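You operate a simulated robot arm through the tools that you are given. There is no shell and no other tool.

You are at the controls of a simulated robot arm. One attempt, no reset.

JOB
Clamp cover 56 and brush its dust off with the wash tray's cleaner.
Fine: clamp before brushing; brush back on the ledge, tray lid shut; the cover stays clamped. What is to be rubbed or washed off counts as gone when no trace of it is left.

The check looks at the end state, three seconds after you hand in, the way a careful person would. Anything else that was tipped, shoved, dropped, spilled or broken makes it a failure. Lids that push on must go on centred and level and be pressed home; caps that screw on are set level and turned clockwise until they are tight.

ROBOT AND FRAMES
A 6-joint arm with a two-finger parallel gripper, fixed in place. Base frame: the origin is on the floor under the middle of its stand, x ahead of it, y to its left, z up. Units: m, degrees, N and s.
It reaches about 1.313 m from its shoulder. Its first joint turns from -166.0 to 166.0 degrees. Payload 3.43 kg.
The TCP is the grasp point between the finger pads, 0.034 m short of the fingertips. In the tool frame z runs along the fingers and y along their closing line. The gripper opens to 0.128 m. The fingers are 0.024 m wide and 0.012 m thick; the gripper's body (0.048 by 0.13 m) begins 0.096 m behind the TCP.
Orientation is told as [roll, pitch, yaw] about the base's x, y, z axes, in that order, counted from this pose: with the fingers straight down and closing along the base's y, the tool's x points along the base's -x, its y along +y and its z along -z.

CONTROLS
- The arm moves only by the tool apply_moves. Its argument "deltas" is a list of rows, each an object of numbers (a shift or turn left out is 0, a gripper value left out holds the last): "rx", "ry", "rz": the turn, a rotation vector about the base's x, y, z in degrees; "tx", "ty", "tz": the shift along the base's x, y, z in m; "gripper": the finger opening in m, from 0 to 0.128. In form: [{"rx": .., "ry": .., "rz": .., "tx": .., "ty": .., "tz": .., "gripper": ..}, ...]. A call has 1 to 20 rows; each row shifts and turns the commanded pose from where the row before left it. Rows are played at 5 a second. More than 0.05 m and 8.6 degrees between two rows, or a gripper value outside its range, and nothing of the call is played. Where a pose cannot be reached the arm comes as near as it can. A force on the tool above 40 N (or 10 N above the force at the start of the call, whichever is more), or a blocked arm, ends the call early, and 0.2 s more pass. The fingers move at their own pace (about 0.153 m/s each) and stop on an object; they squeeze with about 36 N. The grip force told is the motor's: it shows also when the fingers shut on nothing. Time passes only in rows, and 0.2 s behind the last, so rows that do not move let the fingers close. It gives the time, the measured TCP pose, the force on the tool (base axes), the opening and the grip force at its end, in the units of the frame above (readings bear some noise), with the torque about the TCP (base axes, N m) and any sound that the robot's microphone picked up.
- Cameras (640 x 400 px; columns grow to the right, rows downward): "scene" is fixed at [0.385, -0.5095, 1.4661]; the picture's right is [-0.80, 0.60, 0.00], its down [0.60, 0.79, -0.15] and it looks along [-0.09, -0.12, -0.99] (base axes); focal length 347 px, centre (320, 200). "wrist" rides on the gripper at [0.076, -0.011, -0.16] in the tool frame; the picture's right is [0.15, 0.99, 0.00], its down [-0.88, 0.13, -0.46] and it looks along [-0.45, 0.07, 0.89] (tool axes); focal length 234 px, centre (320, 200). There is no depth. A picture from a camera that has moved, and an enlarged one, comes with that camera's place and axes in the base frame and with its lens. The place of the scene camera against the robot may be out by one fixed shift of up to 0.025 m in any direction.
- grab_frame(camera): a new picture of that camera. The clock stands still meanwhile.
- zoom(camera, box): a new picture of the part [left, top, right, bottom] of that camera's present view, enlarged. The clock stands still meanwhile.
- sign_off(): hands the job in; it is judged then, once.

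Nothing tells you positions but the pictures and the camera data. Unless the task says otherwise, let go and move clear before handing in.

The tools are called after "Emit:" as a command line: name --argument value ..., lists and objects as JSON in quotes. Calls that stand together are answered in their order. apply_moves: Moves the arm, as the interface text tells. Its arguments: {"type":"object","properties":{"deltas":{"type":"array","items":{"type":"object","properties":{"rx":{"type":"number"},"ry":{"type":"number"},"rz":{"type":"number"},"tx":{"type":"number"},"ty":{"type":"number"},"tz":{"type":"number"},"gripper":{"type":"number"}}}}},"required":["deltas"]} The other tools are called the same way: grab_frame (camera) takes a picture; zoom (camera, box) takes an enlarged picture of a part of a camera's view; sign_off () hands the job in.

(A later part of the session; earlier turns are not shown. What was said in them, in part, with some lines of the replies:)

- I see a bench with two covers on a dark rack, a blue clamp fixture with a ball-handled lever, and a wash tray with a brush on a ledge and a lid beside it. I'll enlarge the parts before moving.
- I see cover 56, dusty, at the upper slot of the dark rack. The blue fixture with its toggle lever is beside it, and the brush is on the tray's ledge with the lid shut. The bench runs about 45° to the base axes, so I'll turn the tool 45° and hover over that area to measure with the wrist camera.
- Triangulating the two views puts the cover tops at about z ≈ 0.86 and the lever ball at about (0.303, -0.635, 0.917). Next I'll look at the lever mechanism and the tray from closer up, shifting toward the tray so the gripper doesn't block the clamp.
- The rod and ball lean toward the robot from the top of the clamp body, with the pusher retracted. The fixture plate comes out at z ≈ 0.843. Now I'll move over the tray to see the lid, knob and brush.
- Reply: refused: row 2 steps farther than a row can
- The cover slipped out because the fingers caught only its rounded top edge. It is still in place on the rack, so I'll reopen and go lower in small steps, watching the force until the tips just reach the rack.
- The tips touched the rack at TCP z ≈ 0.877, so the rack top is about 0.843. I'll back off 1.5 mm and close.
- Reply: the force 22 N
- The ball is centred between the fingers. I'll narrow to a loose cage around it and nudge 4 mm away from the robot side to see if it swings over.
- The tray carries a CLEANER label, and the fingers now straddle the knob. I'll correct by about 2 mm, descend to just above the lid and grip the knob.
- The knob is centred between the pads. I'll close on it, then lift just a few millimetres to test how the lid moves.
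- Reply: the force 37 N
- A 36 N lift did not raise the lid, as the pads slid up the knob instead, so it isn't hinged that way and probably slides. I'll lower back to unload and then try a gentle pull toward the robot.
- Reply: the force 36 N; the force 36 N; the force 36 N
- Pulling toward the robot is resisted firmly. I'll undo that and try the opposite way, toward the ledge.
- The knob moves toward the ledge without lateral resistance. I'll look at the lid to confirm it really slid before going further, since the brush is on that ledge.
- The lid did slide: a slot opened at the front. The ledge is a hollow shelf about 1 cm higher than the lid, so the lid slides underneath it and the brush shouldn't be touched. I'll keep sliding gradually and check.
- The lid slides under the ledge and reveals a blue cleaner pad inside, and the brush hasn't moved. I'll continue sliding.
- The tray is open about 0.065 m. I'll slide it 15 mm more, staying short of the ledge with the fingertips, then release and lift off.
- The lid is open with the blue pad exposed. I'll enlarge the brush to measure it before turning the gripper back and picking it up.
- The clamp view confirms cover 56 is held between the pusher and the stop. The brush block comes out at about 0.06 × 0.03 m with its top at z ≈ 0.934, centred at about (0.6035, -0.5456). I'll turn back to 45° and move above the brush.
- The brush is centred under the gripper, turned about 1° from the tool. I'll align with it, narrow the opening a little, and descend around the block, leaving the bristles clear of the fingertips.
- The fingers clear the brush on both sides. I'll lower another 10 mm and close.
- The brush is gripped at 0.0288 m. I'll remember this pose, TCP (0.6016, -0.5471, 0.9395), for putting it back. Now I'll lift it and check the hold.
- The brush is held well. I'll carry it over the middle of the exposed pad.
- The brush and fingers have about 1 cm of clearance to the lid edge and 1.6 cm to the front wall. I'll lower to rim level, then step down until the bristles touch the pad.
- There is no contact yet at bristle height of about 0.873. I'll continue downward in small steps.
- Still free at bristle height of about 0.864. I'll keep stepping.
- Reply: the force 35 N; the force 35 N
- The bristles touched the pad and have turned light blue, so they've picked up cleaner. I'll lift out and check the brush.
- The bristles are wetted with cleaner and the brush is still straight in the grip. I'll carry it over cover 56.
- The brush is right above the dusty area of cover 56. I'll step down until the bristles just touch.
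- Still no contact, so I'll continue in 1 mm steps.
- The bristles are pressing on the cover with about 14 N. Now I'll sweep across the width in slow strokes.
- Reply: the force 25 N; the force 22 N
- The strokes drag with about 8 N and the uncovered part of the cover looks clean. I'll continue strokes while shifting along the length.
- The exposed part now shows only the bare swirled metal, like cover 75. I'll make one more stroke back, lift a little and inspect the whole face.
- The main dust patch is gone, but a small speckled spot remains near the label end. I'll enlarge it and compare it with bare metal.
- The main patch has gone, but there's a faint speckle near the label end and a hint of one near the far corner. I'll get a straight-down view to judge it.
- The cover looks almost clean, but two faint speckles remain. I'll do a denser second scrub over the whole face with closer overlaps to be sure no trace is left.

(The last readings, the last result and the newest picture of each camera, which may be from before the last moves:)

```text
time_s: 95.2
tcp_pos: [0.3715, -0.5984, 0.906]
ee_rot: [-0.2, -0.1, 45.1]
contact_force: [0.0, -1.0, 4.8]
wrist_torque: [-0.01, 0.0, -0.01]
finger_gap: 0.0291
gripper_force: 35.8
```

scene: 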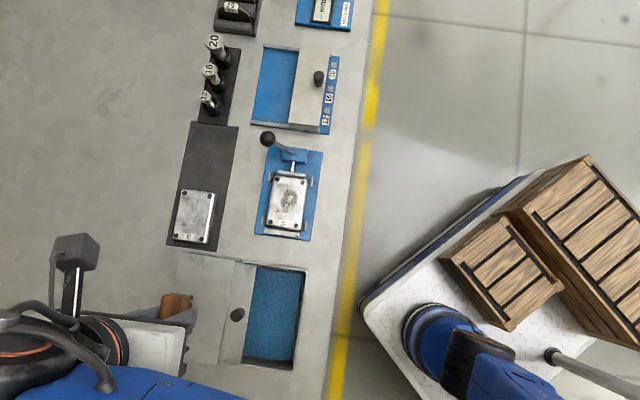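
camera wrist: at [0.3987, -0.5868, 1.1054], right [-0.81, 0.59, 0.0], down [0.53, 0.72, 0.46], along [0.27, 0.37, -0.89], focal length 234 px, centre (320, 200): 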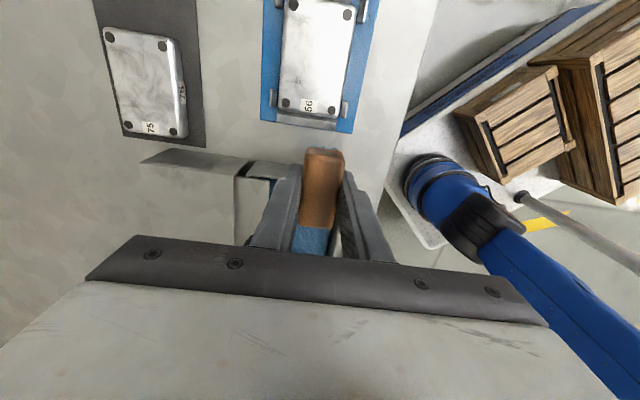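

Emit:
apply_moves --deltas '[{"tz": -0.0005}, {"tx": 0.0045, "ty": -0.0045}, {"tx": 0.0045, "ty": -0.0045}, {"tx": 0.0045, "ty": -0.0045}, {"tx": 0.0045, "ty": -0.0045}, {"tx": 0.0045, "ty": -0.0045}, {"tx": 0.0045, "ty": -0.0045}, {"tx": 0.0035, "ty": 0.0035}, {"tx": -0.0045, "ty": 0.0045}, {"tx": -0.0045, "ty": 0.0045}, {"tx": -0.0045, "ty": 0.0045}, {"tx": -0.0045, "ty": 0.0045}, {"tx": -0.0045, "ty": 0.0045}, {"tx": -0.0045, "ty": 0.0045}, {"tx": 0.0035, "ty": 0.0035}, {}]'

Emit:
apply_moves --deltas '[{"tx": 0.0045, "ty": -0.0045}, {"tx": 0.0045, "ty": -0.0045}, {"tx": 0.0045, "ty": -0.0045}, {"tx": 0.0045, "ty": -0.0045}, {"tx": 0.0045, "ty": -0.0045}, {"tx": 0.0045, "ty": -0.0045}, {"tx": 0.0035, "ty": 0.0035}, {"tx": -0.0045, "ty": 0.0045}, {"tx": -0.0045, "ty": 0.0045}, {"tx": -0.0045, "ty": 0.0045}, {"tx": -0.0045, "ty": 0.0045}, {"tx": -0.0045, "ty": 0.0045}, {"tx": -0.0045, "ty": 0.0045}, {"tx": 0.0035, "ty": 0.0035}, {}]'

Emit:
apply_moves --deltas '[{"tx": 0.0045, "ty": -0.0045}, {"tx": 0.0045, "ty": -0.0045}, {"tx": 0.0045, "ty": -0.0045}, {"tx": 0.0045, "ty": -0.0045}, {"tx": 0.0045, "ty": -0.0045}, {"tx": 0.0045, "ty": -0.0045}, {"tx": 0.0035, "ty": 0.0035}, {"tx": -0.0045, "ty": 0.0045}, {"tx": -0.0045, "ty": 0.0045}, {"tx": -0.0045, "ty": 0.0045}, {"tx": -0.0045, "ty": 0.0045}, {"tx": -0.0045, "ty": 0.0045}, {"tx": -0.0045, "ty": 0.0045}, {}]'

```text
time_s: 98.6
tcp_pos: [0.3778, -0.5906, 0.9056]
ee_rot: [-0.2, 0.0, 45.2]
contact_force: [-7.4, -5.3, 22.0]
wrist_torque: [-0.12, 0.22, 0.02]
finger_gap: 0.0286
gripper_force: 36.1
```

```text
time_s: 101.8
tcp_pos: [0.3851, -0.5834, 0.9054]
ee_rot: [-0.1, -0.2, 45.3]
contact_force: [-4.1, -0.7, 9.8]
wrist_torque: [-0.06, 0.16, 0.06]
finger_gap: 0.0288
gripper_force: 36.2
```

```text
time_s: 104.8
tcp_pos: [0.3897, -0.5806, 0.9058]
ee_rot: [-0.1, -0.1, 45.3]
contact_force: [1.8, 1.1, 5.9]
wrist_torque: [0.01, -0.04, -0.01]
finger_gap: 0.029
gripper_force: 35.8
```

I'll add lengthwise strokes too, to cover any gaps between the bristle tufts.

Emit:
apply_moves --deltas '[{"tz": -0.0005}, {"tx": -0.0044, "ty": -0.0044}, {"tx": -0.0044, "ty": -0.0044}, {"tx": -0.0044, "ty": -0.0044}, {"tx": -0.0044, "ty": -0.0044}, {"tx": 0.0045, "ty": -0.0045}, {"tx": 0.0022, "ty": -0.0022}, {"tx": 0.0044, "ty": 0.0044}, {"tx": 0.0044, "ty": 0.0044}, {"tx": 0.0044, "ty": 0.0044}, {"tx": 0.0044, "ty": 0.0044}, {"tx": 0.0045, "ty": -0.0045}, {"tx": 0.0022, "ty": -0.0022}, {"tx": -0.0044, "ty": -0.0044}, {"tx": -0.0044, "ty": -0.0044}, {"tx": -0.0044, "ty": -0.0044}, {"tx": -0.0044, "ty": -0.0044}, {}]'

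Emit:
apply_moves --deltas '[{"tx": 0.0045, "ty": -0.0045}, {"tx": 0.0022, "ty": -0.0022}, {"tx": 0.0044, "ty": 0.0044}, {"tx": 0.0044, "ty": 0.0044}, {"tx": 0.0044, "ty": 0.0044}, {"tx": 0.0044, "ty": 0.0044}, {"tx": 0.0045, "ty": -0.0045}, {"tx": 0.0022, "ty": -0.0022}, {"tx": -0.0044, "ty": -0.0044}, {"tx": -0.0044, "ty": -0.0044}, {"tx": -0.0044, "ty": -0.0044}, {"tx": -0.0044, "ty": -0.0044}, {"tx": 0.0044, "ty": 0.0044}, {"tx": 0.0044, "ty": 0.0044}, {"tx": 0.0044, "ty": 0.0044}, {"tx": 0.0044, "ty": 0.0044}, {}]'

Emit:
grab_frame --camera "wrist"

```text
time_s: 108.6
tcp_pos: [0.3835, -0.6104, 0.9046]
ee_rot: [0.0, -0.1, 45.2]
contact_force: [4.1, 3.4, 14.4]
wrist_torque: [0.16, -0.13, 0.0]
finger_gap: 0.0291
gripper_force: 36.2
```

```text
time_s: 112.2
tcp_pos: [0.4163, -0.6076, 0.9057]
ee_rot: [-0.1, -0.1, 45.1]
contact_force: [-1.7, -1.8, 6.0]
wrist_torque: [-0.05, 0.08, 0.01]
finger_gap: 0.029
gripper_force: 36.3
```

```text
taken
camera wrist: at [0.3702, -0.6689, 1.0644], right [-0.81, 0.59, 0.0], down [0.53, 0.72, 0.46], along [0.27, 0.37, -0.89], focal length 234 px, centre (320, 200)
```

wrist: 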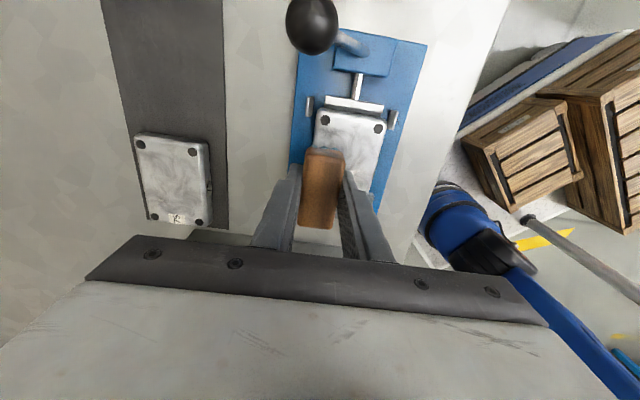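

The second scrub is done. I'll lift and go back to the straight-down inspection pose.

Emit:
apply_moves --deltas '[{"tz": 0.01}, {"tz": 0.031}, {"tx": 0.0119, "ty": 0.034}, {"tx": 0.0119, "ty": 0.034}, {}]'

Emit:
zoom --camera "wrist" --box '[265, 20, 385, 95]'

Emit:
zoom --camera "wrist" --box '[265, 80, 385, 155]'

Emit:
zoom --camera "wrist" --box '[285, 20, 345, 60]'

Emit:
zoom --camera "scene" --box '[240, 150, 340, 250]'

```text
time_s: 113.4
tcp_pos: [0.4385, -0.5395, 0.9453]
ee_rot: [0.0, -0.1, 45.2]
contact_force: [-0.6, 0.0, -0.5]
wrist_torque: [-0.02, 0.03, -0.03]
finger_gap: 0.0288
gripper_force: 35.5
```

```text
5.33 times, centred on (325, 58) of wrist
camera zoom: at [0.3934, -0.6005, 1.1045], right [-0.81, 0.59, 0.0], down [0.53, 0.72, 0.46], along [0.27, 0.37, -0.89], focal length 1249 px, centre (293, 960)
```

zoom: 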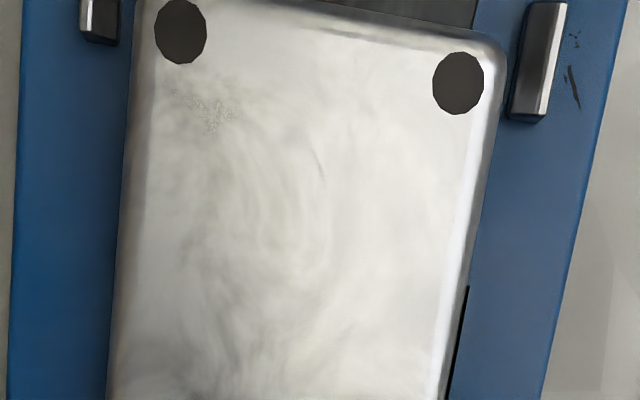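

```text
5.33 times, centred on (325, 118) of wrist
camera zoom: at [0.3934, -0.6005, 1.1045], right [-0.81, 0.59, 0.0], down [0.53, 0.72, 0.46], along [0.27, 0.37, -0.89], focal length 1249 px, centre (293, 640)
```

zoom: 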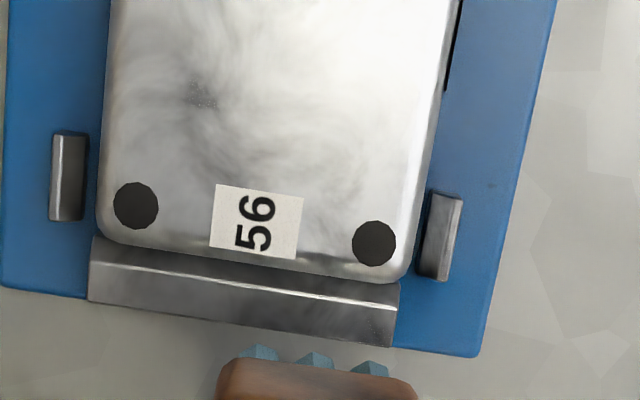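

```text
10.00 times, centred on (315, 40) of wrist
camera zoom: at [0.3934, -0.6005, 1.1045], right [-0.81, 0.59, 0.0], down [0.53, 0.72, 0.46], along [0.27, 0.37, -0.89], focal length 2342 px, centre (370, 1800)
```

zoom: 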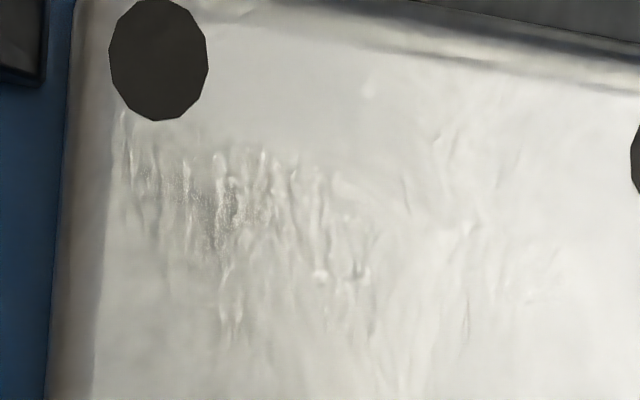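

```text
4.00 times, centred on (290, 200) of scene
camera zoom: at [0.385, -0.5095, 1.4661], right [-0.8, 0.6, 0.0], down [0.6, 0.79, -0.15], along [-0.09, -0.12, -0.99], focal length 1387 px, centre (440, 200)
```

zoom: 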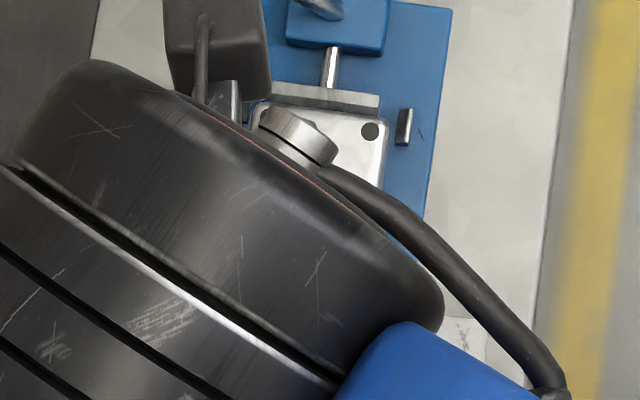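

The speckles look the same after a full second scrub, which suggests they're metal texture. I'll enlarge those spots and a similar patch on clean cover 75 to compare colours.

Emit:
zoom --camera "wrist" --box '[294, 28, 324, 48]'

Emit:
zoom --camera "wrist" --box '[294, 86, 324, 106]'

Emit:
zoom --camera "wrist" --box '[110, 30, 230, 150]'

Emit:
zoom --camera "wrist" --box '[280, 10, 370, 140]'

```text
16.00 times, centred on (309, 38) of wrist
camera zoom: at [0.3934, -0.6005, 1.1045], right [-0.81, 0.59, 0.0], down [0.53, 0.72, 0.46], along [0.27, 0.37, -0.89], focal length 3747 px, centre (496, 2792)
```

zoom: 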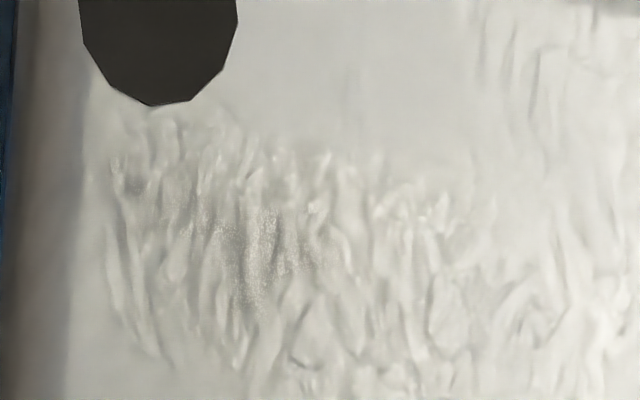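

```text
16.00 times, centred on (309, 96) of wrist
camera zoom: at [0.3934, -0.6005, 1.1045], right [-0.81, 0.59, 0.0], down [0.53, 0.72, 0.46], along [0.27, 0.37, -0.89], focal length 3747 px, centre (496, 1864)
```

zoom: 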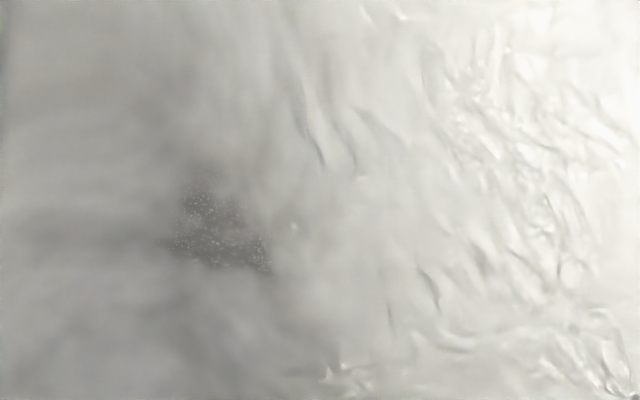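

```text
3.33 times, centred on (170, 90) of wrist
camera zoom: at [0.3934, -0.6005, 1.1045], right [-0.81, 0.59, 0.0], down [0.53, 0.72, 0.46], along [0.27, 0.37, -0.89], focal length 781 px, centre (820, 567)
```

zoom: 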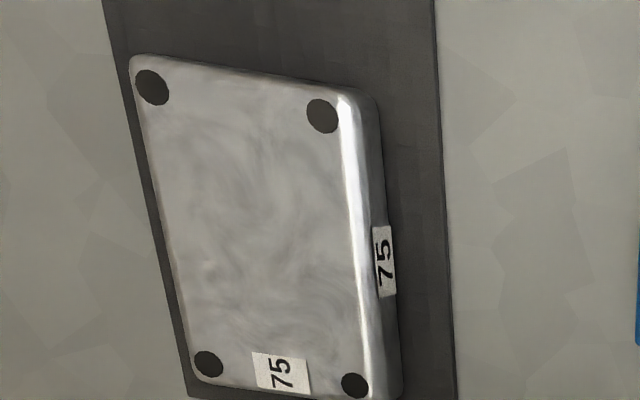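

```text
3.08 times, centred on (325, 75) of wrist
camera zoom: at [0.3934, -0.6005, 1.1045], right [-0.81, 0.59, 0.0], down [0.53, 0.72, 0.46], along [0.27, 0.37, -0.89], focal length 720 px, centre (305, 585)
```

zoom: 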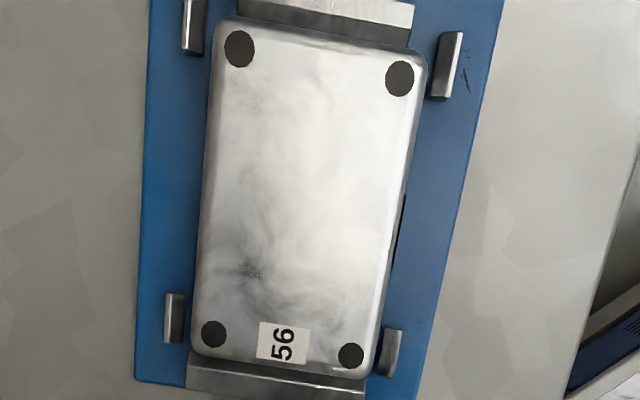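

Everything brown is gone and the remaining marks look grey like the metal's own texture. For safety I'll do one more focused scrub on that far-left corner and see whether anything changes.

Emit:
apply_moves --deltas '[{"tx": -0.0261, "ty": -0.0392}, {"tx": -0.0261, "ty": -0.0392}, {"tz": -0.02}, {"tz": -0.015}, {"tz": -0.0042}, {}]'

Emit:
apply_moves --deltas '[{"tz": -0.0006}, {}]'

```text
time_s: 114.8
tcp_pos: [0.3874, -0.6186, 0.9056]
ee_rot: [-0.1, -0.2, 45.2]
contact_force: [-1.3, 0.0, -0.4]
wrist_torque: [-0.02, 0.02, 0.0]
finger_gap: 0.0287
gripper_force: 35.9
```

```text
time_s: 115.4
tcp_pos: [0.3876, -0.6171, 0.9053]
ee_rot: [-0.1, -0.1, 45.2]
contact_force: [0.0, 0.4, -0.2]
wrist_torque: [0.0, 0.01, -0.04]
finger_gap: 0.029
gripper_force: 36.4
```

Emit:
apply_moves --deltas '[{"tz": -0.0006}, {}]'

Emit:
apply_moves --deltas '[{"tz": -0.0006}, {}]'

```text
time_s: 116.0
tcp_pos: [0.3859, -0.6186, 0.9035]
ee_rot: [-0.2, 0.0, 45.2]
contact_force: [0.3, 0.6, -1.4]
wrist_torque: [-0.03, -0.02, -0.02]
finger_gap: 0.0289
gripper_force: 35.3
```

```text
time_s: 116.6
tcp_pos: [0.3884, -0.6188, 0.9045]
ee_rot: [-0.1, -0.1, 45.1]
contact_force: [1.4, 0.5, 2.1]
wrist_torque: [0.05, 0.03, -0.02]
finger_gap: 0.029
gripper_force: 35.9
```

Emit:
apply_moves --deltas '[{"tz": -0.0007}, {"tx": 0.0038, "ty": -0.0038}, {"tx": 0.0038, "ty": -0.0038}, {"tx": 0.0038, "ty": -0.0038}, {"tx": -0.0038, "ty": 0.0038}, {"tx": -0.0038, "ty": 0.0038}, {"tx": -0.0038, "ty": 0.0038}, {"tx": -0.0038, "ty": 0.0038}, {"tx": 0.0028, "ty": 0.0028}, {"tx": 0.0038, "ty": -0.0038}, {"tx": 0.0038, "ty": -0.0038}, {"tx": 0.0038, "ty": -0.0038}, {"tx": 0.0038, "ty": -0.0038}, {"tx": 0.0028, "ty": 0.0028}, {"tx": -0.0038, "ty": 0.0038}, {"tx": -0.0038, "ty": 0.0038}, {"tx": -0.0038, "ty": 0.0038}, {"tx": -0.0038, "ty": 0.0038}, {}]'

Emit:
apply_moves --deltas '[{"tx": 0.0038, "ty": -0.0038}, {"tx": 0.0038, "ty": -0.0038}, {"tx": 0.0042, "ty": 0.0042}, {"tx": 0.0042, "ty": 0.0042}, {"tx": 0.0042, "ty": 0.0042}, {"tx": 0.0038, "ty": -0.0038}, {"tx": -0.0042, "ty": -0.0042}, {"tx": -0.0042, "ty": -0.0042}, {"tx": -0.0042, "ty": -0.0042}, {"tx": -0.0042, "ty": -0.0042}, {"tx": 0.0042, "ty": 0.0042}, {"tx": 0.0042, "ty": 0.0042}, {"tx": 0.0042, "ty": 0.0042}, {"tx": 0.0042, "ty": 0.0042}, {"tx": -0.0038, "ty": 0.0038}, {"tx": -0.0038, "ty": 0.0038}, {}]'

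Emit:
apply_moves --deltas '[{"tz": 0.01}, {"tz": 0.031}, {}]'

```text
time_s: 120.6
tcp_pos: [0.3894, -0.6081, 0.9049]
ee_rot: [-0.1, 0.0, 45.2]
contact_force: [4.3, -4.5, 20.8]
wrist_torque: [-0.14, -0.18, -0.03]
finger_gap: 0.0291
gripper_force: 35.8
```

```text
time_s: 124.2
tcp_pos: [0.4053, -0.6002, 0.9048]
ee_rot: [-0.1, -0.1, 45.3]
contact_force: [3.7, -0.5, 10.8]
wrist_torque: [-0.02, -0.08, 0.04]
finger_gap: 0.0286
gripper_force: 35.9
```

```text
time_s: 125.0
tcp_pos: [0.4055, -0.5989, 0.9449]
ee_rot: [-0.1, -0.1, 45.1]
contact_force: [0.3, -0.3, -0.8]
wrist_torque: [0.0, 0.02, 0.01]
finger_gap: 0.0289
gripper_force: 35.8
```

Emit:
apply_moves --deltas '[{"tx": 0.017, "ty": 0.03}, {"tx": 0.017, "ty": 0.03}, {}]'

Emit:
zoom --camera "wrist" --box '[280, 10, 370, 140]'

Emit:
zoom --camera "wrist" --box '[265, 20, 385, 95]'

Emit:
zoom --camera "wrist" --box '[285, 20, 345, 60]'

```text
time_s: 125.8
tcp_pos: [0.4386, -0.5384, 0.9449]
ee_rot: [-0.1, -0.2, 45.3]
contact_force: [0.4, 0.7, -0.8]
wrist_torque: [0.01, 0.03, 0.0]
finger_gap: 0.0285
gripper_force: 36.3
```

```text
3.08 times, centred on (325, 75) of wrist
camera zoom: at [0.3937, -0.601, 1.1039], right [-0.81, 0.59, 0.0], down [0.53, 0.72, 0.46], along [0.27, 0.37, -0.89], focal length 720 px, centre (305, 585)
```

zoom: 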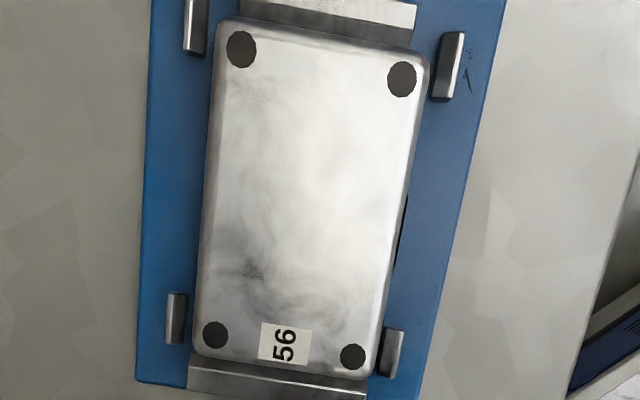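

```text
5.33 times, centred on (325, 58) of wrist
camera zoom: at [0.3937, -0.601, 1.1039], right [-0.81, 0.59, 0.0], down [0.53, 0.72, 0.46], along [0.27, 0.37, -0.89], focal length 1249 px, centre (293, 960)
```

zoom: 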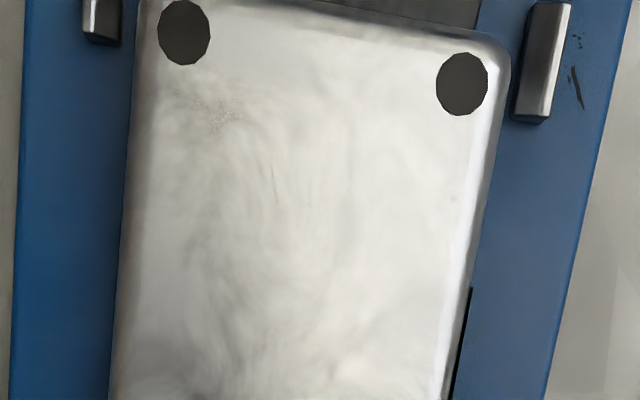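

```text
10.00 times, centred on (315, 40) of wrist
camera zoom: at [0.3937, -0.601, 1.1039], right [-0.81, 0.59, 0.0], down [0.53, 0.72, 0.46], along [0.27, 0.37, -0.89], focal length 2342 px, centre (370, 1800)
```

zoom: 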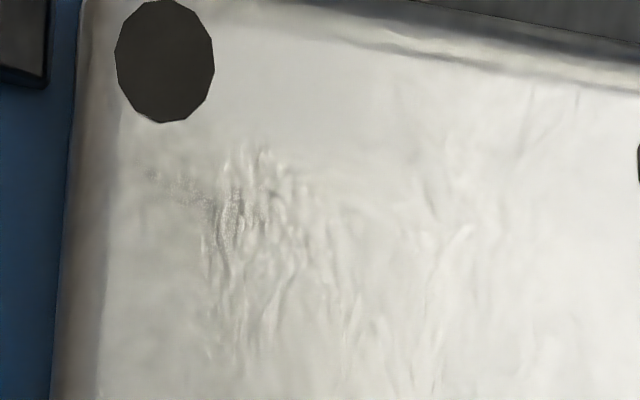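

The repeated scrubbing changed nothing, so what remains is the metal's own texture and the dust is gone. The cover is still clamped. Now I'll take the brush back over its place on the ledge.

Emit:
apply_moves --deltas '[{"tz": 0.03}, {"tz": 0.025}, {"tx": 0.0406, "ty": -0.0021}, {"tx": 0.0406, "ty": -0.0021}, {"tx": 0.0406, "ty": -0.0021}, {"tx": 0.0407, "ty": -0.002, "rz": 1.0}, {}]'

Emit:
grab_frame --camera "wrist"

Emit:
zoom --camera "wrist" --box '[230, 90, 410, 240]'

```text
time_s: 127.4
tcp_pos: [0.6022, -0.5487, 0.9998]
ee_rot: [0.0, -0.1, 46.4]
contact_force: [-0.1, -0.5, -0.6]
wrist_torque: [0.04, -0.01, 0.03]
finger_gap: 0.0287
gripper_force: 36.4
```

```text
taken
camera wrist: at [0.557, -0.6111, 1.1592], right [-0.82, 0.58, 0.0], down [0.51, 0.73, 0.46], along [0.27, 0.37, -0.89], focal length 234 px, centre (320, 200)
```

wrist: 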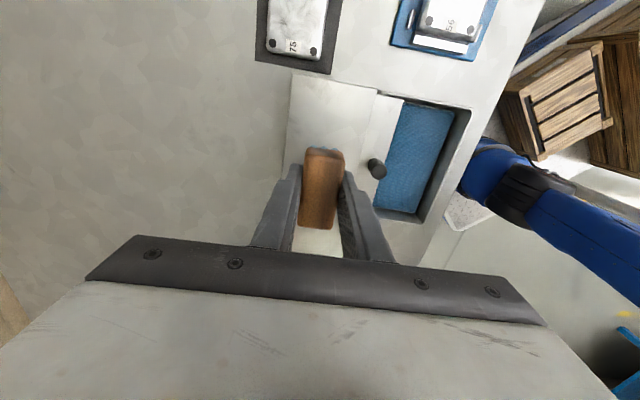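

```text
2.67 times, centred on (320, 165) of wrist
camera zoom: at [0.557, -0.6111, 1.1592], right [-0.82, 0.58, 0.0], down [0.51, 0.73, 0.46], along [0.27, 0.37, -0.89], focal length 624 px, centre (320, 293)
```

zoom: 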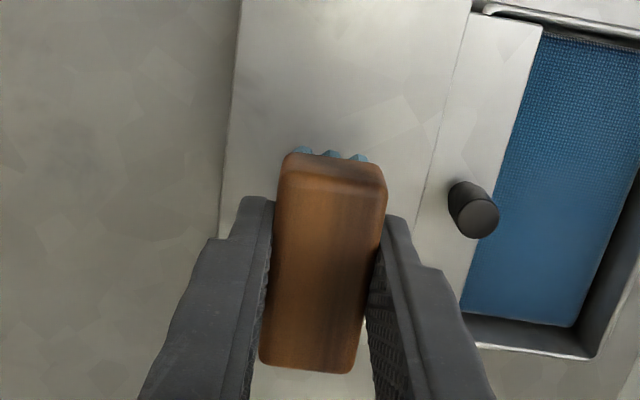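

The brush is over its original place. I'll lower to just above the ledge, then step down to touch.

Emit:
apply_moves --deltas '[{"ty": 0.0015, "tz": -0.03}, {"tz": -0.02}, {"tz": -0.007}, {}]'

Emit:
apply_moves --deltas '[{"tz": -0.002}, {}]'

Emit:
apply_moves --deltas '[{"tz": -0.0015}, {}]'

Emit:
apply_moves --deltas '[{"tz": -0.001}, {}]'

```text
time_s: 128.4
tcp_pos: [0.6022, -0.5457, 0.9423]
ee_rot: [-0.2, -0.1, 46.2]
contact_force: [-0.8, 0.2, -0.6]
wrist_torque: [0.0, 0.0, -0.04]
finger_gap: 0.0287
gripper_force: 36.0
```

```text
time_s: 129.0
tcp_pos: [0.602, -0.5464, 0.941]
ee_rot: [-0.1, -0.1, 46.3]
contact_force: [-0.2, 1.3, 0.0]
wrist_torque: [-0.02, -0.02, 0.0]
finger_gap: 0.029
gripper_force: 35.5
```

```text
time_s: 129.6
tcp_pos: [0.6015, -0.5471, 0.9398]
ee_rot: [-0.2, 0.0, 46.3]
contact_force: [-0.2, 0.0, -0.4]
wrist_torque: [0.0, 0.01, 0.02]
finger_gap: 0.0289
gripper_force: 35.7
```

```text
time_s: 130.2
tcp_pos: [0.6018, -0.5469, 0.9384]
ee_rot: [-0.1, -0.2, 46.3]
contact_force: [-0.5, -0.7, 0.6]
wrist_torque: [-0.01, -0.01, 0.02]
finger_gap: 0.029
gripper_force: 36.1
```

Emit:
apply_moves --deltas '[{"tz": -0.001}, {}]'

Emit:
apply_moves --deltas '[{"tz": -0.001}, {}]'

Emit:
apply_moves --deltas '[{"tz": -0.001}, {}]'

```text
time_s: 130.8
tcp_pos: [0.6027, -0.5464, 0.9362]
ee_rot: [-0.2, -0.1, 46.2]
contact_force: [-0.2, 0.1, -0.8]
wrist_torque: [0.01, 0.02, -0.01]
finger_gap: 0.0291
gripper_force: 36.1
```

```text
time_s: 131.4
tcp_pos: [0.602, -0.5467, 0.936]
ee_rot: [-0.1, -0.2, 46.3]
contact_force: [-0.3, 0.9, -1.3]
wrist_torque: [0.02, -0.02, -0.01]
finger_gap: 0.0288
gripper_force: 36.3
```

```text
time_s: 132.0
tcp_pos: [0.6012, -0.5459, 0.9349]
ee_rot: [-0.1, -0.2, 46.1]
contact_force: [0.0, 0.0, -0.8]
wrist_torque: [0.0, 0.0, 0.04]
finger_gap: 0.0289
gripper_force: 35.6
```

Still clear of the ledge, so I'll continue with 1 mm steps.

Emit:
apply_moves --deltas '[{"tz": -0.001}, {}]'

Emit:
apply_moves --deltas '[{"tz": -0.001}, {}]'

Emit:
zoom --camera "wrist" --box '[270, 110, 370, 180]'

```text
time_s: 132.6
tcp_pos: [0.6033, -0.5467, 0.934]
ee_rot: [-0.1, -0.1, 46.2]
contact_force: [0.2, -0.3, -0.8]
wrist_torque: [0.01, 0.0, 0.01]
finger_gap: 0.0287
gripper_force: 36.1
```

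```text
time_s: 133.2
tcp_pos: [0.6012, -0.5481, 0.9341]
ee_rot: [-0.1, -0.1, 46.3]
contact_force: [1.1, -1.5, 8.0]
wrist_torque: [0.02, -0.01, 0.0]
finger_gap: 0.0288
gripper_force: 36.2
```

```text
5.71 times, centred on (320, 145) of wrist
camera zoom: at [0.5572, -0.6083, 1.0937], right [-0.82, 0.58, 0.0], down [0.51, 0.73, 0.46], along [0.27, 0.37, -0.89], focal length 1338 px, centre (320, 514)
```

zoom: 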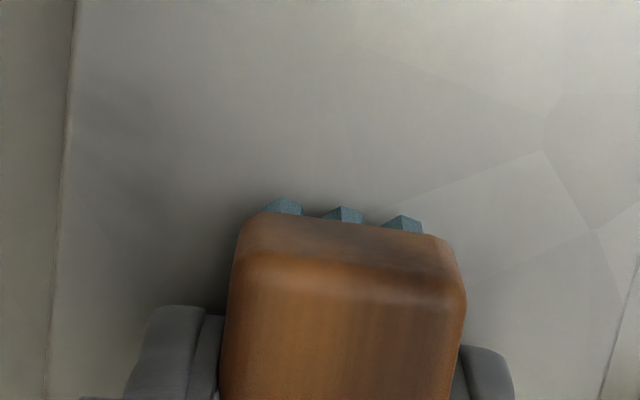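

The bristles are down on the ledge at about 8 N. I'll open and rise straight up.

Emit:
apply_moves --deltas '[{"tz": 0.0003, "gripper": 0.034}, {"gripper": 0.045}, {"gripper": 0.054}, {}, {"tz": 0.02}, {"tz": 0.04}, {"tz": 0.04}, {}]'

Emit:
grab_frame --camera "wrist"

Emit:
zoom --camera "wrist" --box '[240, 60, 400, 200]'

```text
time_s: 135.0
tcp_pos: [0.6016, -0.5459, 1.0355]
ee_rot: [-0.1, -0.1, 46.2]
contact_force: [0.0, -0.4, -0.7]
wrist_torque: [0.0, 0.01, 0.02]
finger_gap: 0.0542
gripper_force: 0.2
```

```text
taken
camera wrist: at [0.5568, -0.6078, 1.194], right [-0.82, 0.58, 0.0], down [0.51, 0.73, 0.46], along [0.26, 0.37, -0.89], focal length 234 px, centre (320, 200)
```

wrist: 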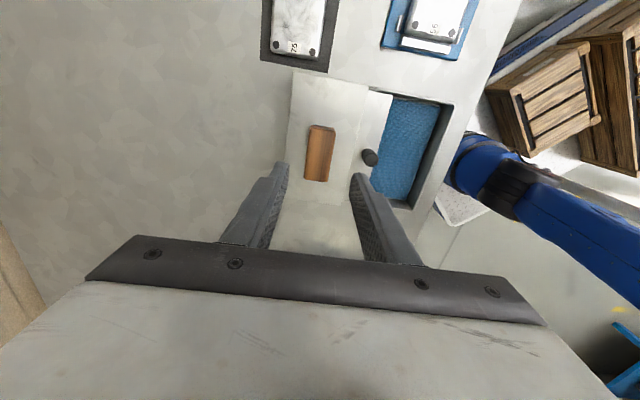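

```text
2.86 times, centred on (320, 130) of wrist
camera zoom: at [0.5568, -0.6078, 1.194], right [-0.82, 0.58, 0.0], down [0.51, 0.73, 0.46], along [0.26, 0.37, -0.89], focal length 669 px, centre (320, 400)
```

zoom: 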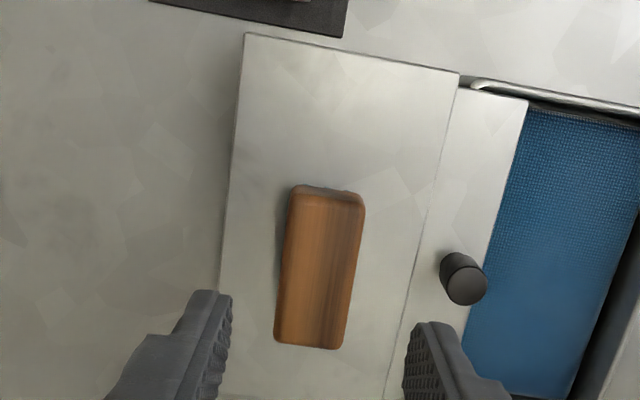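

The brush stands back on the ledge in its original spot. Now I'll turn the gripper again and go above the lid knob to slide the lid shut.

Emit:
apply_moves --deltas '[{"tx": -0.0042, "ty": 0.0043, "rz": -8.3}, {"tx": -0.0042, "ty": 0.0043, "rz": -8.3}, {"tx": -0.0042, "ty": 0.0043, "rz": -8.3}, {"tx": -0.0042, "ty": 0.0043, "rz": -8.3}, {"tx": -0.0042, "ty": 0.0043, "rz": -8.3}, {"tx": -0.0042, "ty": 0.0043, "rz": -8.3}, {"tx": -0.0042, "ty": 0.0043, "rz": -8.3}, {"tx": -0.0042, "ty": 0.0043, "rz": -8.3}, {"tx": -0.0042, "ty": 0.0043, "rz": -8.3}, {"tx": -0.0041, "ty": 0.0044, "rz": -8.2}, {"tx": -0.0041, "ty": 0.0044, "rz": -8.1, "gripper": 0.044}, {}]'

Emit:
grab_frame --camera "wrist"

Emit:
zoom --camera "wrist" --box '[240, 90, 400, 220]'

```text
time_s: 137.6
tcp_pos: [0.5547, -0.4977, 1.0341]
ee_rot: [-0.1, 0.0, -44.8]
contact_force: [0.6, 0.1, 0.2]
wrist_torque: [-0.06, -0.03, 0.02]
finger_gap: 0.0442
gripper_force: 0.1
```

```text
taken
camera wrist: at [0.4944, -0.4527, 1.1936], right [0.59, 0.8, 0.0], down [0.72, -0.53, 0.46], along [0.37, -0.27, -0.89], focal length 234 px, centre (320, 200)
```

wrist: 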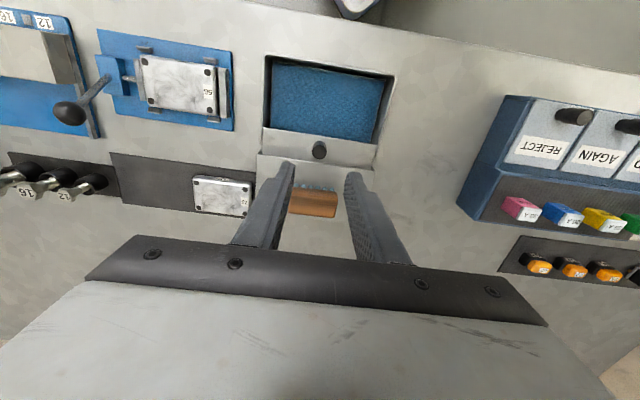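

```text
3.08 times, centred on (320, 155) of wrist
camera zoom: at [0.4944, -0.4527, 1.1936], right [0.59, 0.8, 0.0], down [0.72, -0.53, 0.46], along [0.37, -0.27, -0.89], focal length 720 px, centre (320, 338)
```

zoom: 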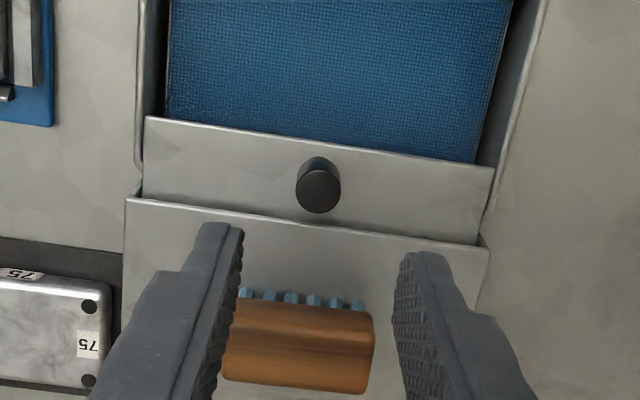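

The knob is centred under the gripper and the brush is standing on the ledge, clear of it. I'll descend and grip the knob.

Emit:
apply_moves --deltas '[{"tx": -0.0007, "ty": 0.0007, "tz": -0.04}, {"tz": -0.035}, {"tz": -0.02}, {"tz": -0.009}, {"tz": -0.004}, {}]'

Emit:
zoom --camera "wrist" --box '[240, 110, 400, 240]'

```text
time_s: 139.0
tcp_pos: [0.5564, -0.4985, 0.9271]
ee_rot: [-0.2, 0.0, -44.7]
contact_force: [0.0, -0.4, 0.3]
wrist_torque: [-0.02, -0.02, 0.03]
finger_gap: 0.0439
gripper_force: 0.0
```

```text
3.08 times, centred on (320, 175) of wrist
camera zoom: at [0.4936, -0.4524, 1.0855], right [0.59, 0.81, 0.0], down [0.72, -0.53, 0.46], along [0.37, -0.27, -0.89], focal length 720 px, centre (320, 277)
```

zoom: 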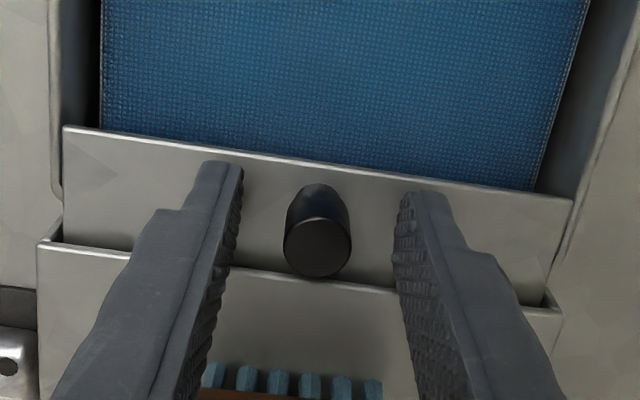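

The knob is between the pads. I'll close and slide the lid back toward the robot.

Emit:
apply_moves --deltas '[{"gripper": 0.025}, {"gripper": 0.01}, {"gripper": 0.01}, {"gripper": 0.01}]'

Emit:
apply_moves --deltas '[{"tx": -0.0042, "ty": 0.0042}, {"tx": -0.0042, "ty": 0.0042}, {"tx": -0.0042, "ty": 0.0042}, {"tx": -0.0042, "ty": 0.0042}, {"tx": -0.0042, "ty": 0.0042}, {"tx": -0.0042, "ty": 0.0042}, {"tx": -0.0042, "ty": 0.0042}, {"tx": -0.0042, "ty": 0.0042}, {"tx": -0.0042, "ty": 0.0042}, {"tx": -0.0042, "ty": 0.0042}, {}]'

Emit:
zoom --camera "wrist" --box '[220, 110, 420, 250]'

```text
time_s: 140.0
tcp_pos: [0.5551, -0.4978, 0.9268]
ee_rot: [-0.1, 0.0, -44.8]
contact_force: [-5.5, -3.4, -0.9]
wrist_torque: [-0.07, 0.07, -0.03]
finger_gap: 0.0176
gripper_force: 45.5
```

```text
time_s: 142.4
tcp_pos: [0.5133, -0.4564, 0.9259]
ee_rot: [-0.1, -0.1, -44.8]
contact_force: [-8.3, -7.1, 5.6]
wrist_torque: [0.12, 0.36, 0.02]
finger_gap: 0.0177
gripper_force: 45.0
```

```text
2.86 times, centred on (320, 180) of wrist
camera zoom: at [0.451, -0.4104, 1.0855], right [0.59, 0.81, 0.0], down [0.72, -0.53, 0.46], along [0.37, -0.27, -0.89], focal length 669 px, centre (320, 257)
```

zoom: 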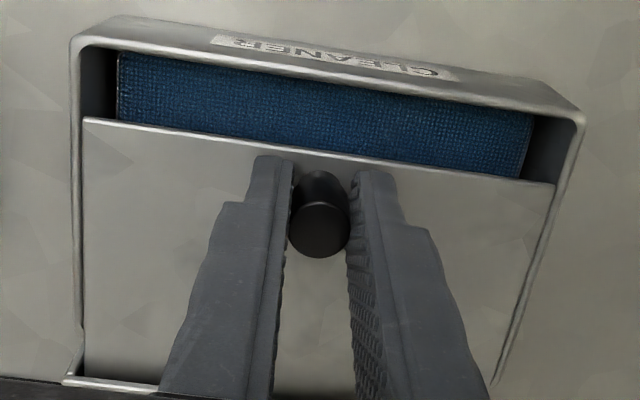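

The lid is following. There's a small side load, so I'll shift a touch sideways while continuing the slide.

Emit:
apply_moves --deltas '[{"tx": -0.0046, "ty": 0.0039}, {"tx": -0.0044, "ty": 0.004}, {"tx": -0.0042, "ty": 0.0041}, {}]'

Emit:
apply_moves --deltas '[{"tx": -0.0014, "ty": 0.0014}, {"tx": -0.0014, "ty": 0.0014}, {}]'

Emit:
zoom --camera "wrist" --box '[220, 110, 420, 250]'

```text
time_s: 143.4
tcp_pos: [0.5005, -0.4435, 0.9253]
ee_rot: [-0.1, -0.1, -44.8]
contact_force: [-1.1, -1.9, 6.0]
wrist_torque: [-0.41, -0.45, -0.01]
finger_gap: 0.0177
gripper_force: 44.9
```

```text
time_s: 144.2
tcp_pos: [0.498, -0.4409, 0.9258]
ee_rot: [-0.1, 0.0, -44.7]
contact_force: [1.3, 1.4, 3.4]
wrist_torque: [-0.09, -0.23, -0.01]
finger_gap: 0.0173
gripper_force: 45.1
```

```text
2.86 times, centred on (320, 180) of wrist
camera zoom: at [0.4357, -0.3952, 1.0855], right [0.59, 0.81, 0.0], down [0.72, -0.53, 0.46], along [0.37, -0.27, -0.89], focal length 669 px, centre (320, 257)
```

zoom: 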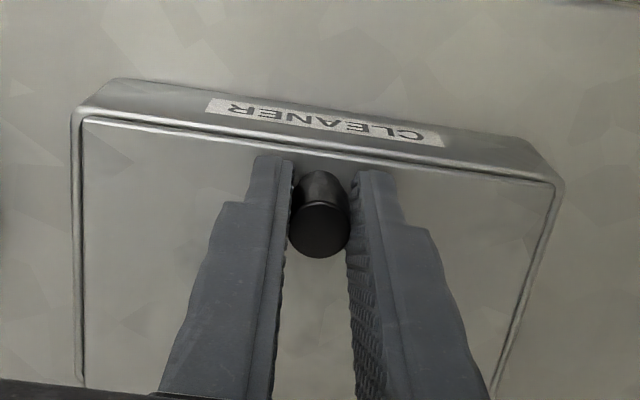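

The lid is nearly home. I'll nudge it on by 1 mm steps until it meets its stop.

Emit:
apply_moves --deltas '[{"tx": -0.0007, "ty": 0.0007}, {}]'

Emit:
apply_moves --deltas '[{"tx": -0.0007, "ty": 0.0007}, {}]'

Emit:
zoom --camera "wrist" --box '[220, 110, 420, 250]'

```text
time_s: 144.8
tcp_pos: [0.497, -0.4404, 0.9256]
ee_rot: [-0.2, -0.2, -44.8]
contact_force: [2.7, 3.2, 9.1]
wrist_torque: [0.43, 0.19, 0.07]
finger_gap: 0.0175
gripper_force: 45.2
```

```text
time_s: 145.4
tcp_pos: [0.4961, -0.4394, 0.9264]
ee_rot: [-0.1, -0.1, -44.8]
contact_force: [4.9, 2.4, 6.9]
wrist_torque: [-0.11, -0.34, 0.04]
finger_gap: 0.0178
gripper_force: 45.2
```

```text
2.86 times, centred on (320, 180) of wrist
camera zoom: at [0.4341, -0.3935, 1.0855], right [0.59, 0.81, 0.0], down [0.72, -0.53, 0.46], along [0.37, -0.27, -0.89], focal length 669 px, centre (320, 257)
```

zoom: 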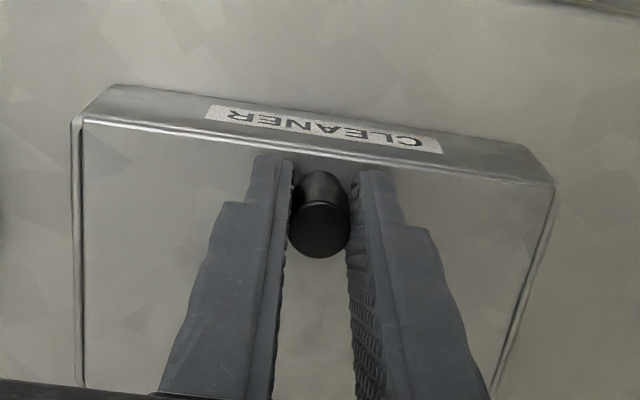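

The slot has closed. I'll give one more small push to confirm it is against the stop.

Emit:
apply_moves --deltas '[{"tx": -0.0007, "ty": 0.0007}, {}]'

Emit:
zoom --camera "wrist" --box '[220, 110, 420, 250]'

```text
time_s: 146.0
tcp_pos: [0.4953, -0.4398, 0.9262]
ee_rot: [-0.1, -0.1, -44.9]
contact_force: [14.0, -3.1, 10.9]
wrist_torque: [0.23, -0.09, 0.03]
finger_gap: 0.0175
gripper_force: 44.5
```

```text
2.86 times, centred on (320, 180) of wrist
camera zoom: at [0.4338, -0.3932, 1.0854], right [0.59, 0.81, 0.0], down [0.72, -0.53, 0.46], along [0.37, -0.27, -0.89], focal length 669 px, centre (320, 257)
```

zoom: 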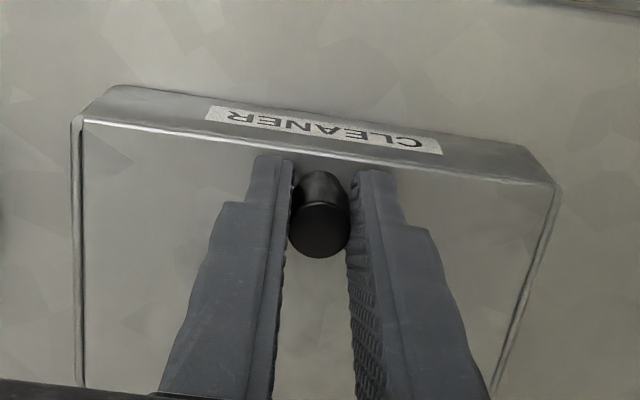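

About 12 N now resists, so the lid is home against its stop. I'll release the knob, rise clear and check everything.

Emit:
apply_moves --deltas '[{"gripper": 0.025}, {"gripper": 0.044}, {}, {"tz": 0.03}, {"tz": 0.04}, {"tz": 0.04}, {}]'

Emit:
grab_frame --camera "wrist"

Emit:
zoom --camera "wrist" --box '[220, 110, 420, 250]'

```text
time_s: 147.6
tcp_pos: [0.4958, -0.4389, 1.0352]
ee_rot: [-0.1, -0.1, -44.8]
contact_force: [-1.0, 0.1, -0.4]
wrist_torque: [0.02, 0.01, 0.01]
finger_gap: 0.0441
gripper_force: 0.0
```

```text
taken
camera wrist: at [0.4333, -0.3927, 1.1954], right [0.59, 0.81, 0.0], down [0.72, -0.53, 0.46], along [0.37, -0.27, -0.89], focal length 234 px, centre (320, 200)
```

wrist: 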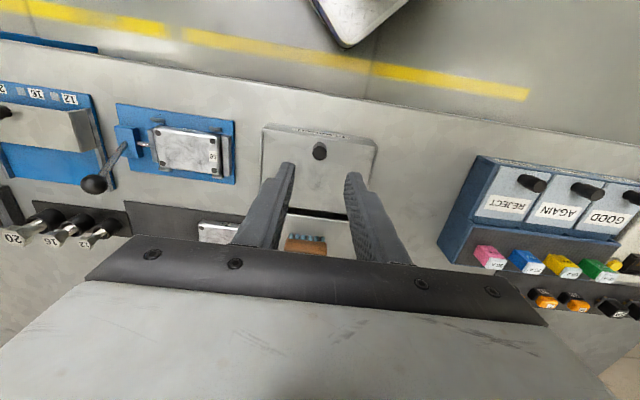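

```text
2.86 times, centred on (320, 180) of wrist
camera zoom: at [0.4333, -0.3927, 1.1954], right [0.59, 0.81, 0.0], down [0.72, -0.53, 0.46], along [0.37, -0.27, -0.89], focal length 669 px, centre (320, 257)
```

zoom: 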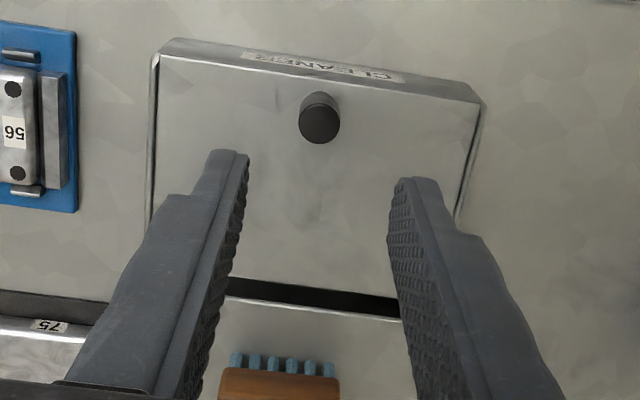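

The lid is shut and flush. I'll retreat the arm to roughly its starting pose so the scene camera can see everything.

Emit:
apply_moves --deltas '[{"tz": 0.045}, {"tz": 0.042}, {"tx": -0.039, "ty": -0.0135, "rz": 6.4}, {"tx": -0.039, "ty": -0.0135, "rz": 6.4}, {"tx": -0.039, "ty": -0.0135, "rz": 6.4}, {"tx": -0.039, "ty": -0.0135, "rz": 6.4}, {"tx": -0.039, "ty": -0.0135, "rz": 6.4}, {"tx": -0.039, "ty": -0.0135, "rz": 6.4}, {"tx": -0.039, "ty": -0.0135, "rz": 6.4}, {}]'

Emit:
grab_frame --camera "scene"

Emit:
zoom --camera "scene" --box '[240, 125, 340, 250]'

Emit:
zoom --camera "scene" --box '[150, 240, 330, 390]'

Emit:
zoom --camera "scene" --box '[265, 165, 312, 240]'

```text
time_s: 149.8
tcp_pos: [0.2209, -0.5331, 1.1225]
ee_rot: [-0.3, 0.0, 0.1]
contact_force: [0.2, -0.8, -0.9]
wrist_torque: [-0.01, 0.02, 0.02]
finger_gap: 0.0439
gripper_force: 0.1
```

```text
taken
```

scene: 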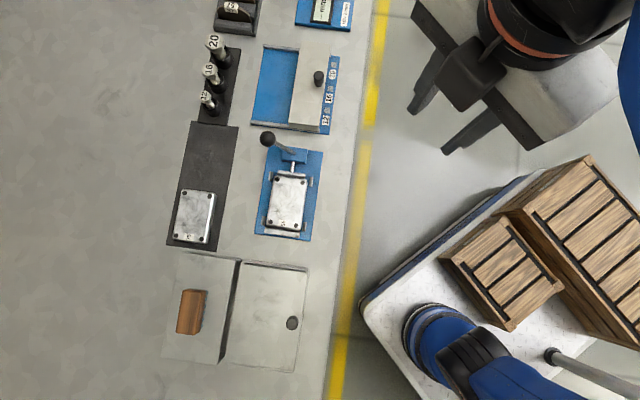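

```text
3.20 times, centred on (290, 188) of scene
camera zoom: at [0.385, -0.5095, 1.4661], right [-0.8, 0.6, 0.0], down [0.6, 0.79, -0.15], along [-0.09, -0.12, -0.99], focal length 1110 px, centre (416, 240)
```

zoom: 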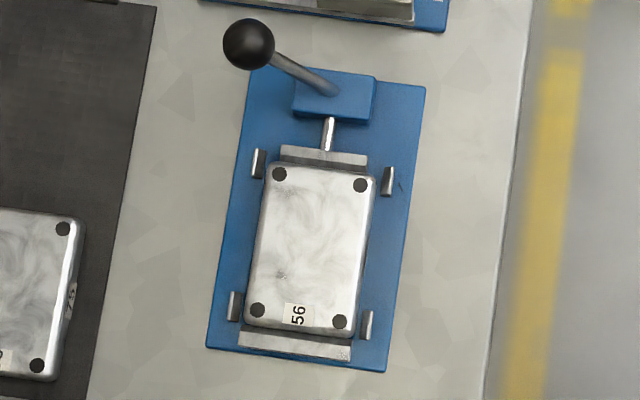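

```text
2.67 times, centred on (240, 315) of scene
camera zoom: at [0.385, -0.5095, 1.4661], right [-0.8, 0.6, 0.0], down [0.6, 0.79, -0.15], along [-0.09, -0.12, -0.99], focal length 925 px, centre (533, -107)
```

zoom: 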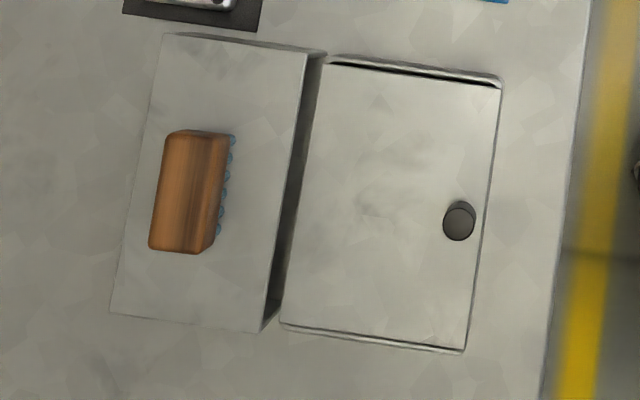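

```text
5.33 times, centred on (288, 202) of scene
camera zoom: at [0.385, -0.5095, 1.4661], right [-0.8, 0.6, 0.0], down [0.6, 0.79, -0.15], along [-0.09, -0.12, -0.99], focal length 1849 px, centre (488, 187)
```

zoom: 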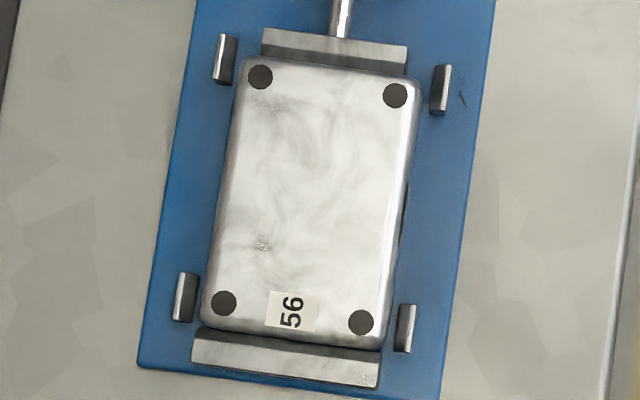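

Everything looks as it should: lid shut, brush on the ledge, cover 56 clamped and bright. As a last check on the faint specks, I'll compare with clean cover 75 at the same scale and look over the neighbouring items.

Emit:
zoom --camera "scene" --box '[168, 180, 222, 250]'

Emit:
zoom --camera "scene" --box '[273, 172, 297, 190]'

Emit:
zoom --camera "scene" --box '[270, 195, 300, 217]'

Emit:
zoom --camera "scene" --box '[190, 0, 370, 140]'

```text
5.71 times, centred on (195, 215) of scene
camera zoom: at [0.385, -0.5095, 1.4661], right [-0.8, 0.6, 0.0], down [0.6, 0.79, -0.15], along [-0.09, -0.12, -0.99], focal length 1981 px, centre (1034, 114)
```

zoom: 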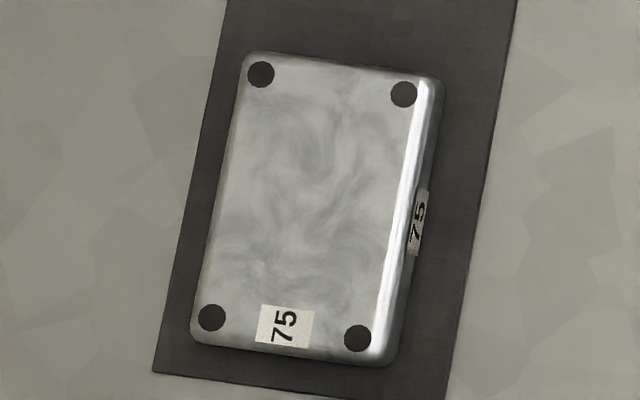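

```text
16.00 times, centred on (285, 181) of scene
camera zoom: at [0.385, -0.5095, 1.4661], right [-0.8, 0.6, 0.0], down [0.6, 0.79, -0.15], along [-0.09, -0.12, -0.99], focal length 5548 px, centre (880, 504)
```

zoom: 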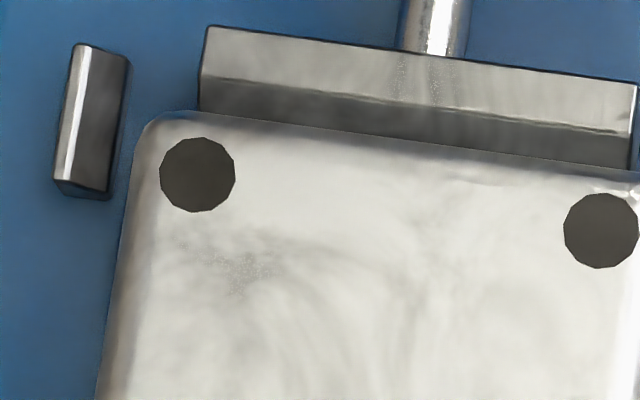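

```text
16.00 times, centred on (285, 206) of scene
camera zoom: at [0.385, -0.5095, 1.4661], right [-0.8, 0.6, 0.0], down [0.6, 0.79, -0.15], along [-0.09, -0.12, -0.99], focal length 5548 px, centre (880, 104)
```

zoom: 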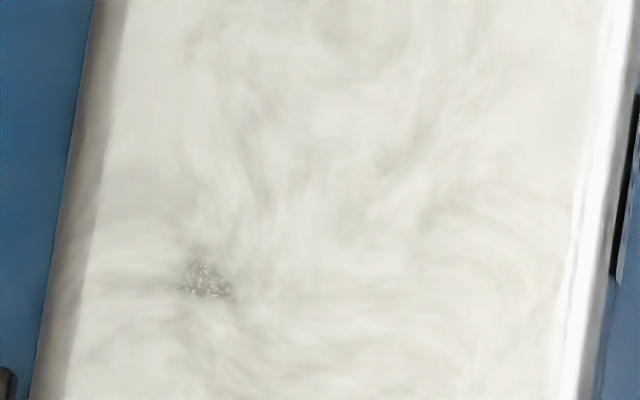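

```text
2.86 times, centred on (280, 70) of scene
camera zoom: at [0.385, -0.5095, 1.4661], right [-0.8, 0.6, 0.0], down [0.6, 0.79, -0.15], along [-0.09, -0.12, -0.99], focal length 991 px, centre (434, 571)
```

zoom: 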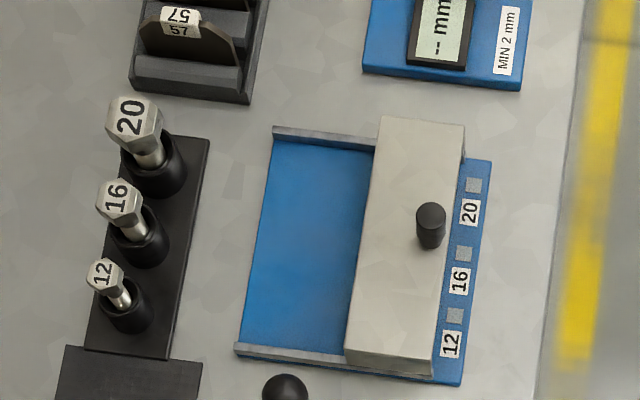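

The specks sit at the same spot as a texture feature on clean cover 75, and similar ones show on the pusher bar, so they are the metal's own grain and not dust. Cover 56 is clamped and clean, the brush is on the ledge, the lid is shut, and nothing else looks to have moved from its starting place. I'm handing in.

Emit:
sign_off

```text
The job is handed in.
```

Cover 56 is clamped in the blue fixture and its dust is brushed off. The job is handed in; I have not seen the check's verdict.

- **Clamp:** the cover sits flat between the side posts, held between the pusher and the fixed stop. I threw the lever over before any brushing, and the cover has stayed clamped since.
- **Brushing:** I wetted the bristles on the cleaner pad, then scrubbed the whole face twice, plus extra strokes on one corner. All the brown dust is gone. Two faint grey specks remain that did not change with further scrubbing. One matches a mark on clean cover 75, so I took both as metal grain.
- **Brush and tray:** the brush is back in its original spot on the ledge, bristles down. The tray lid slides under the ledge; I slid it back until it met its stop, and it is shut.
- **First grip:** my first grip on cover 56 slipped off its rounded edge. The cover did not move, and I regripped it lower.
- **Everything else:** in the last pictures nothing else on the bench had moved or tipped. The arm is back near its starting pose with nothing in the gripper.
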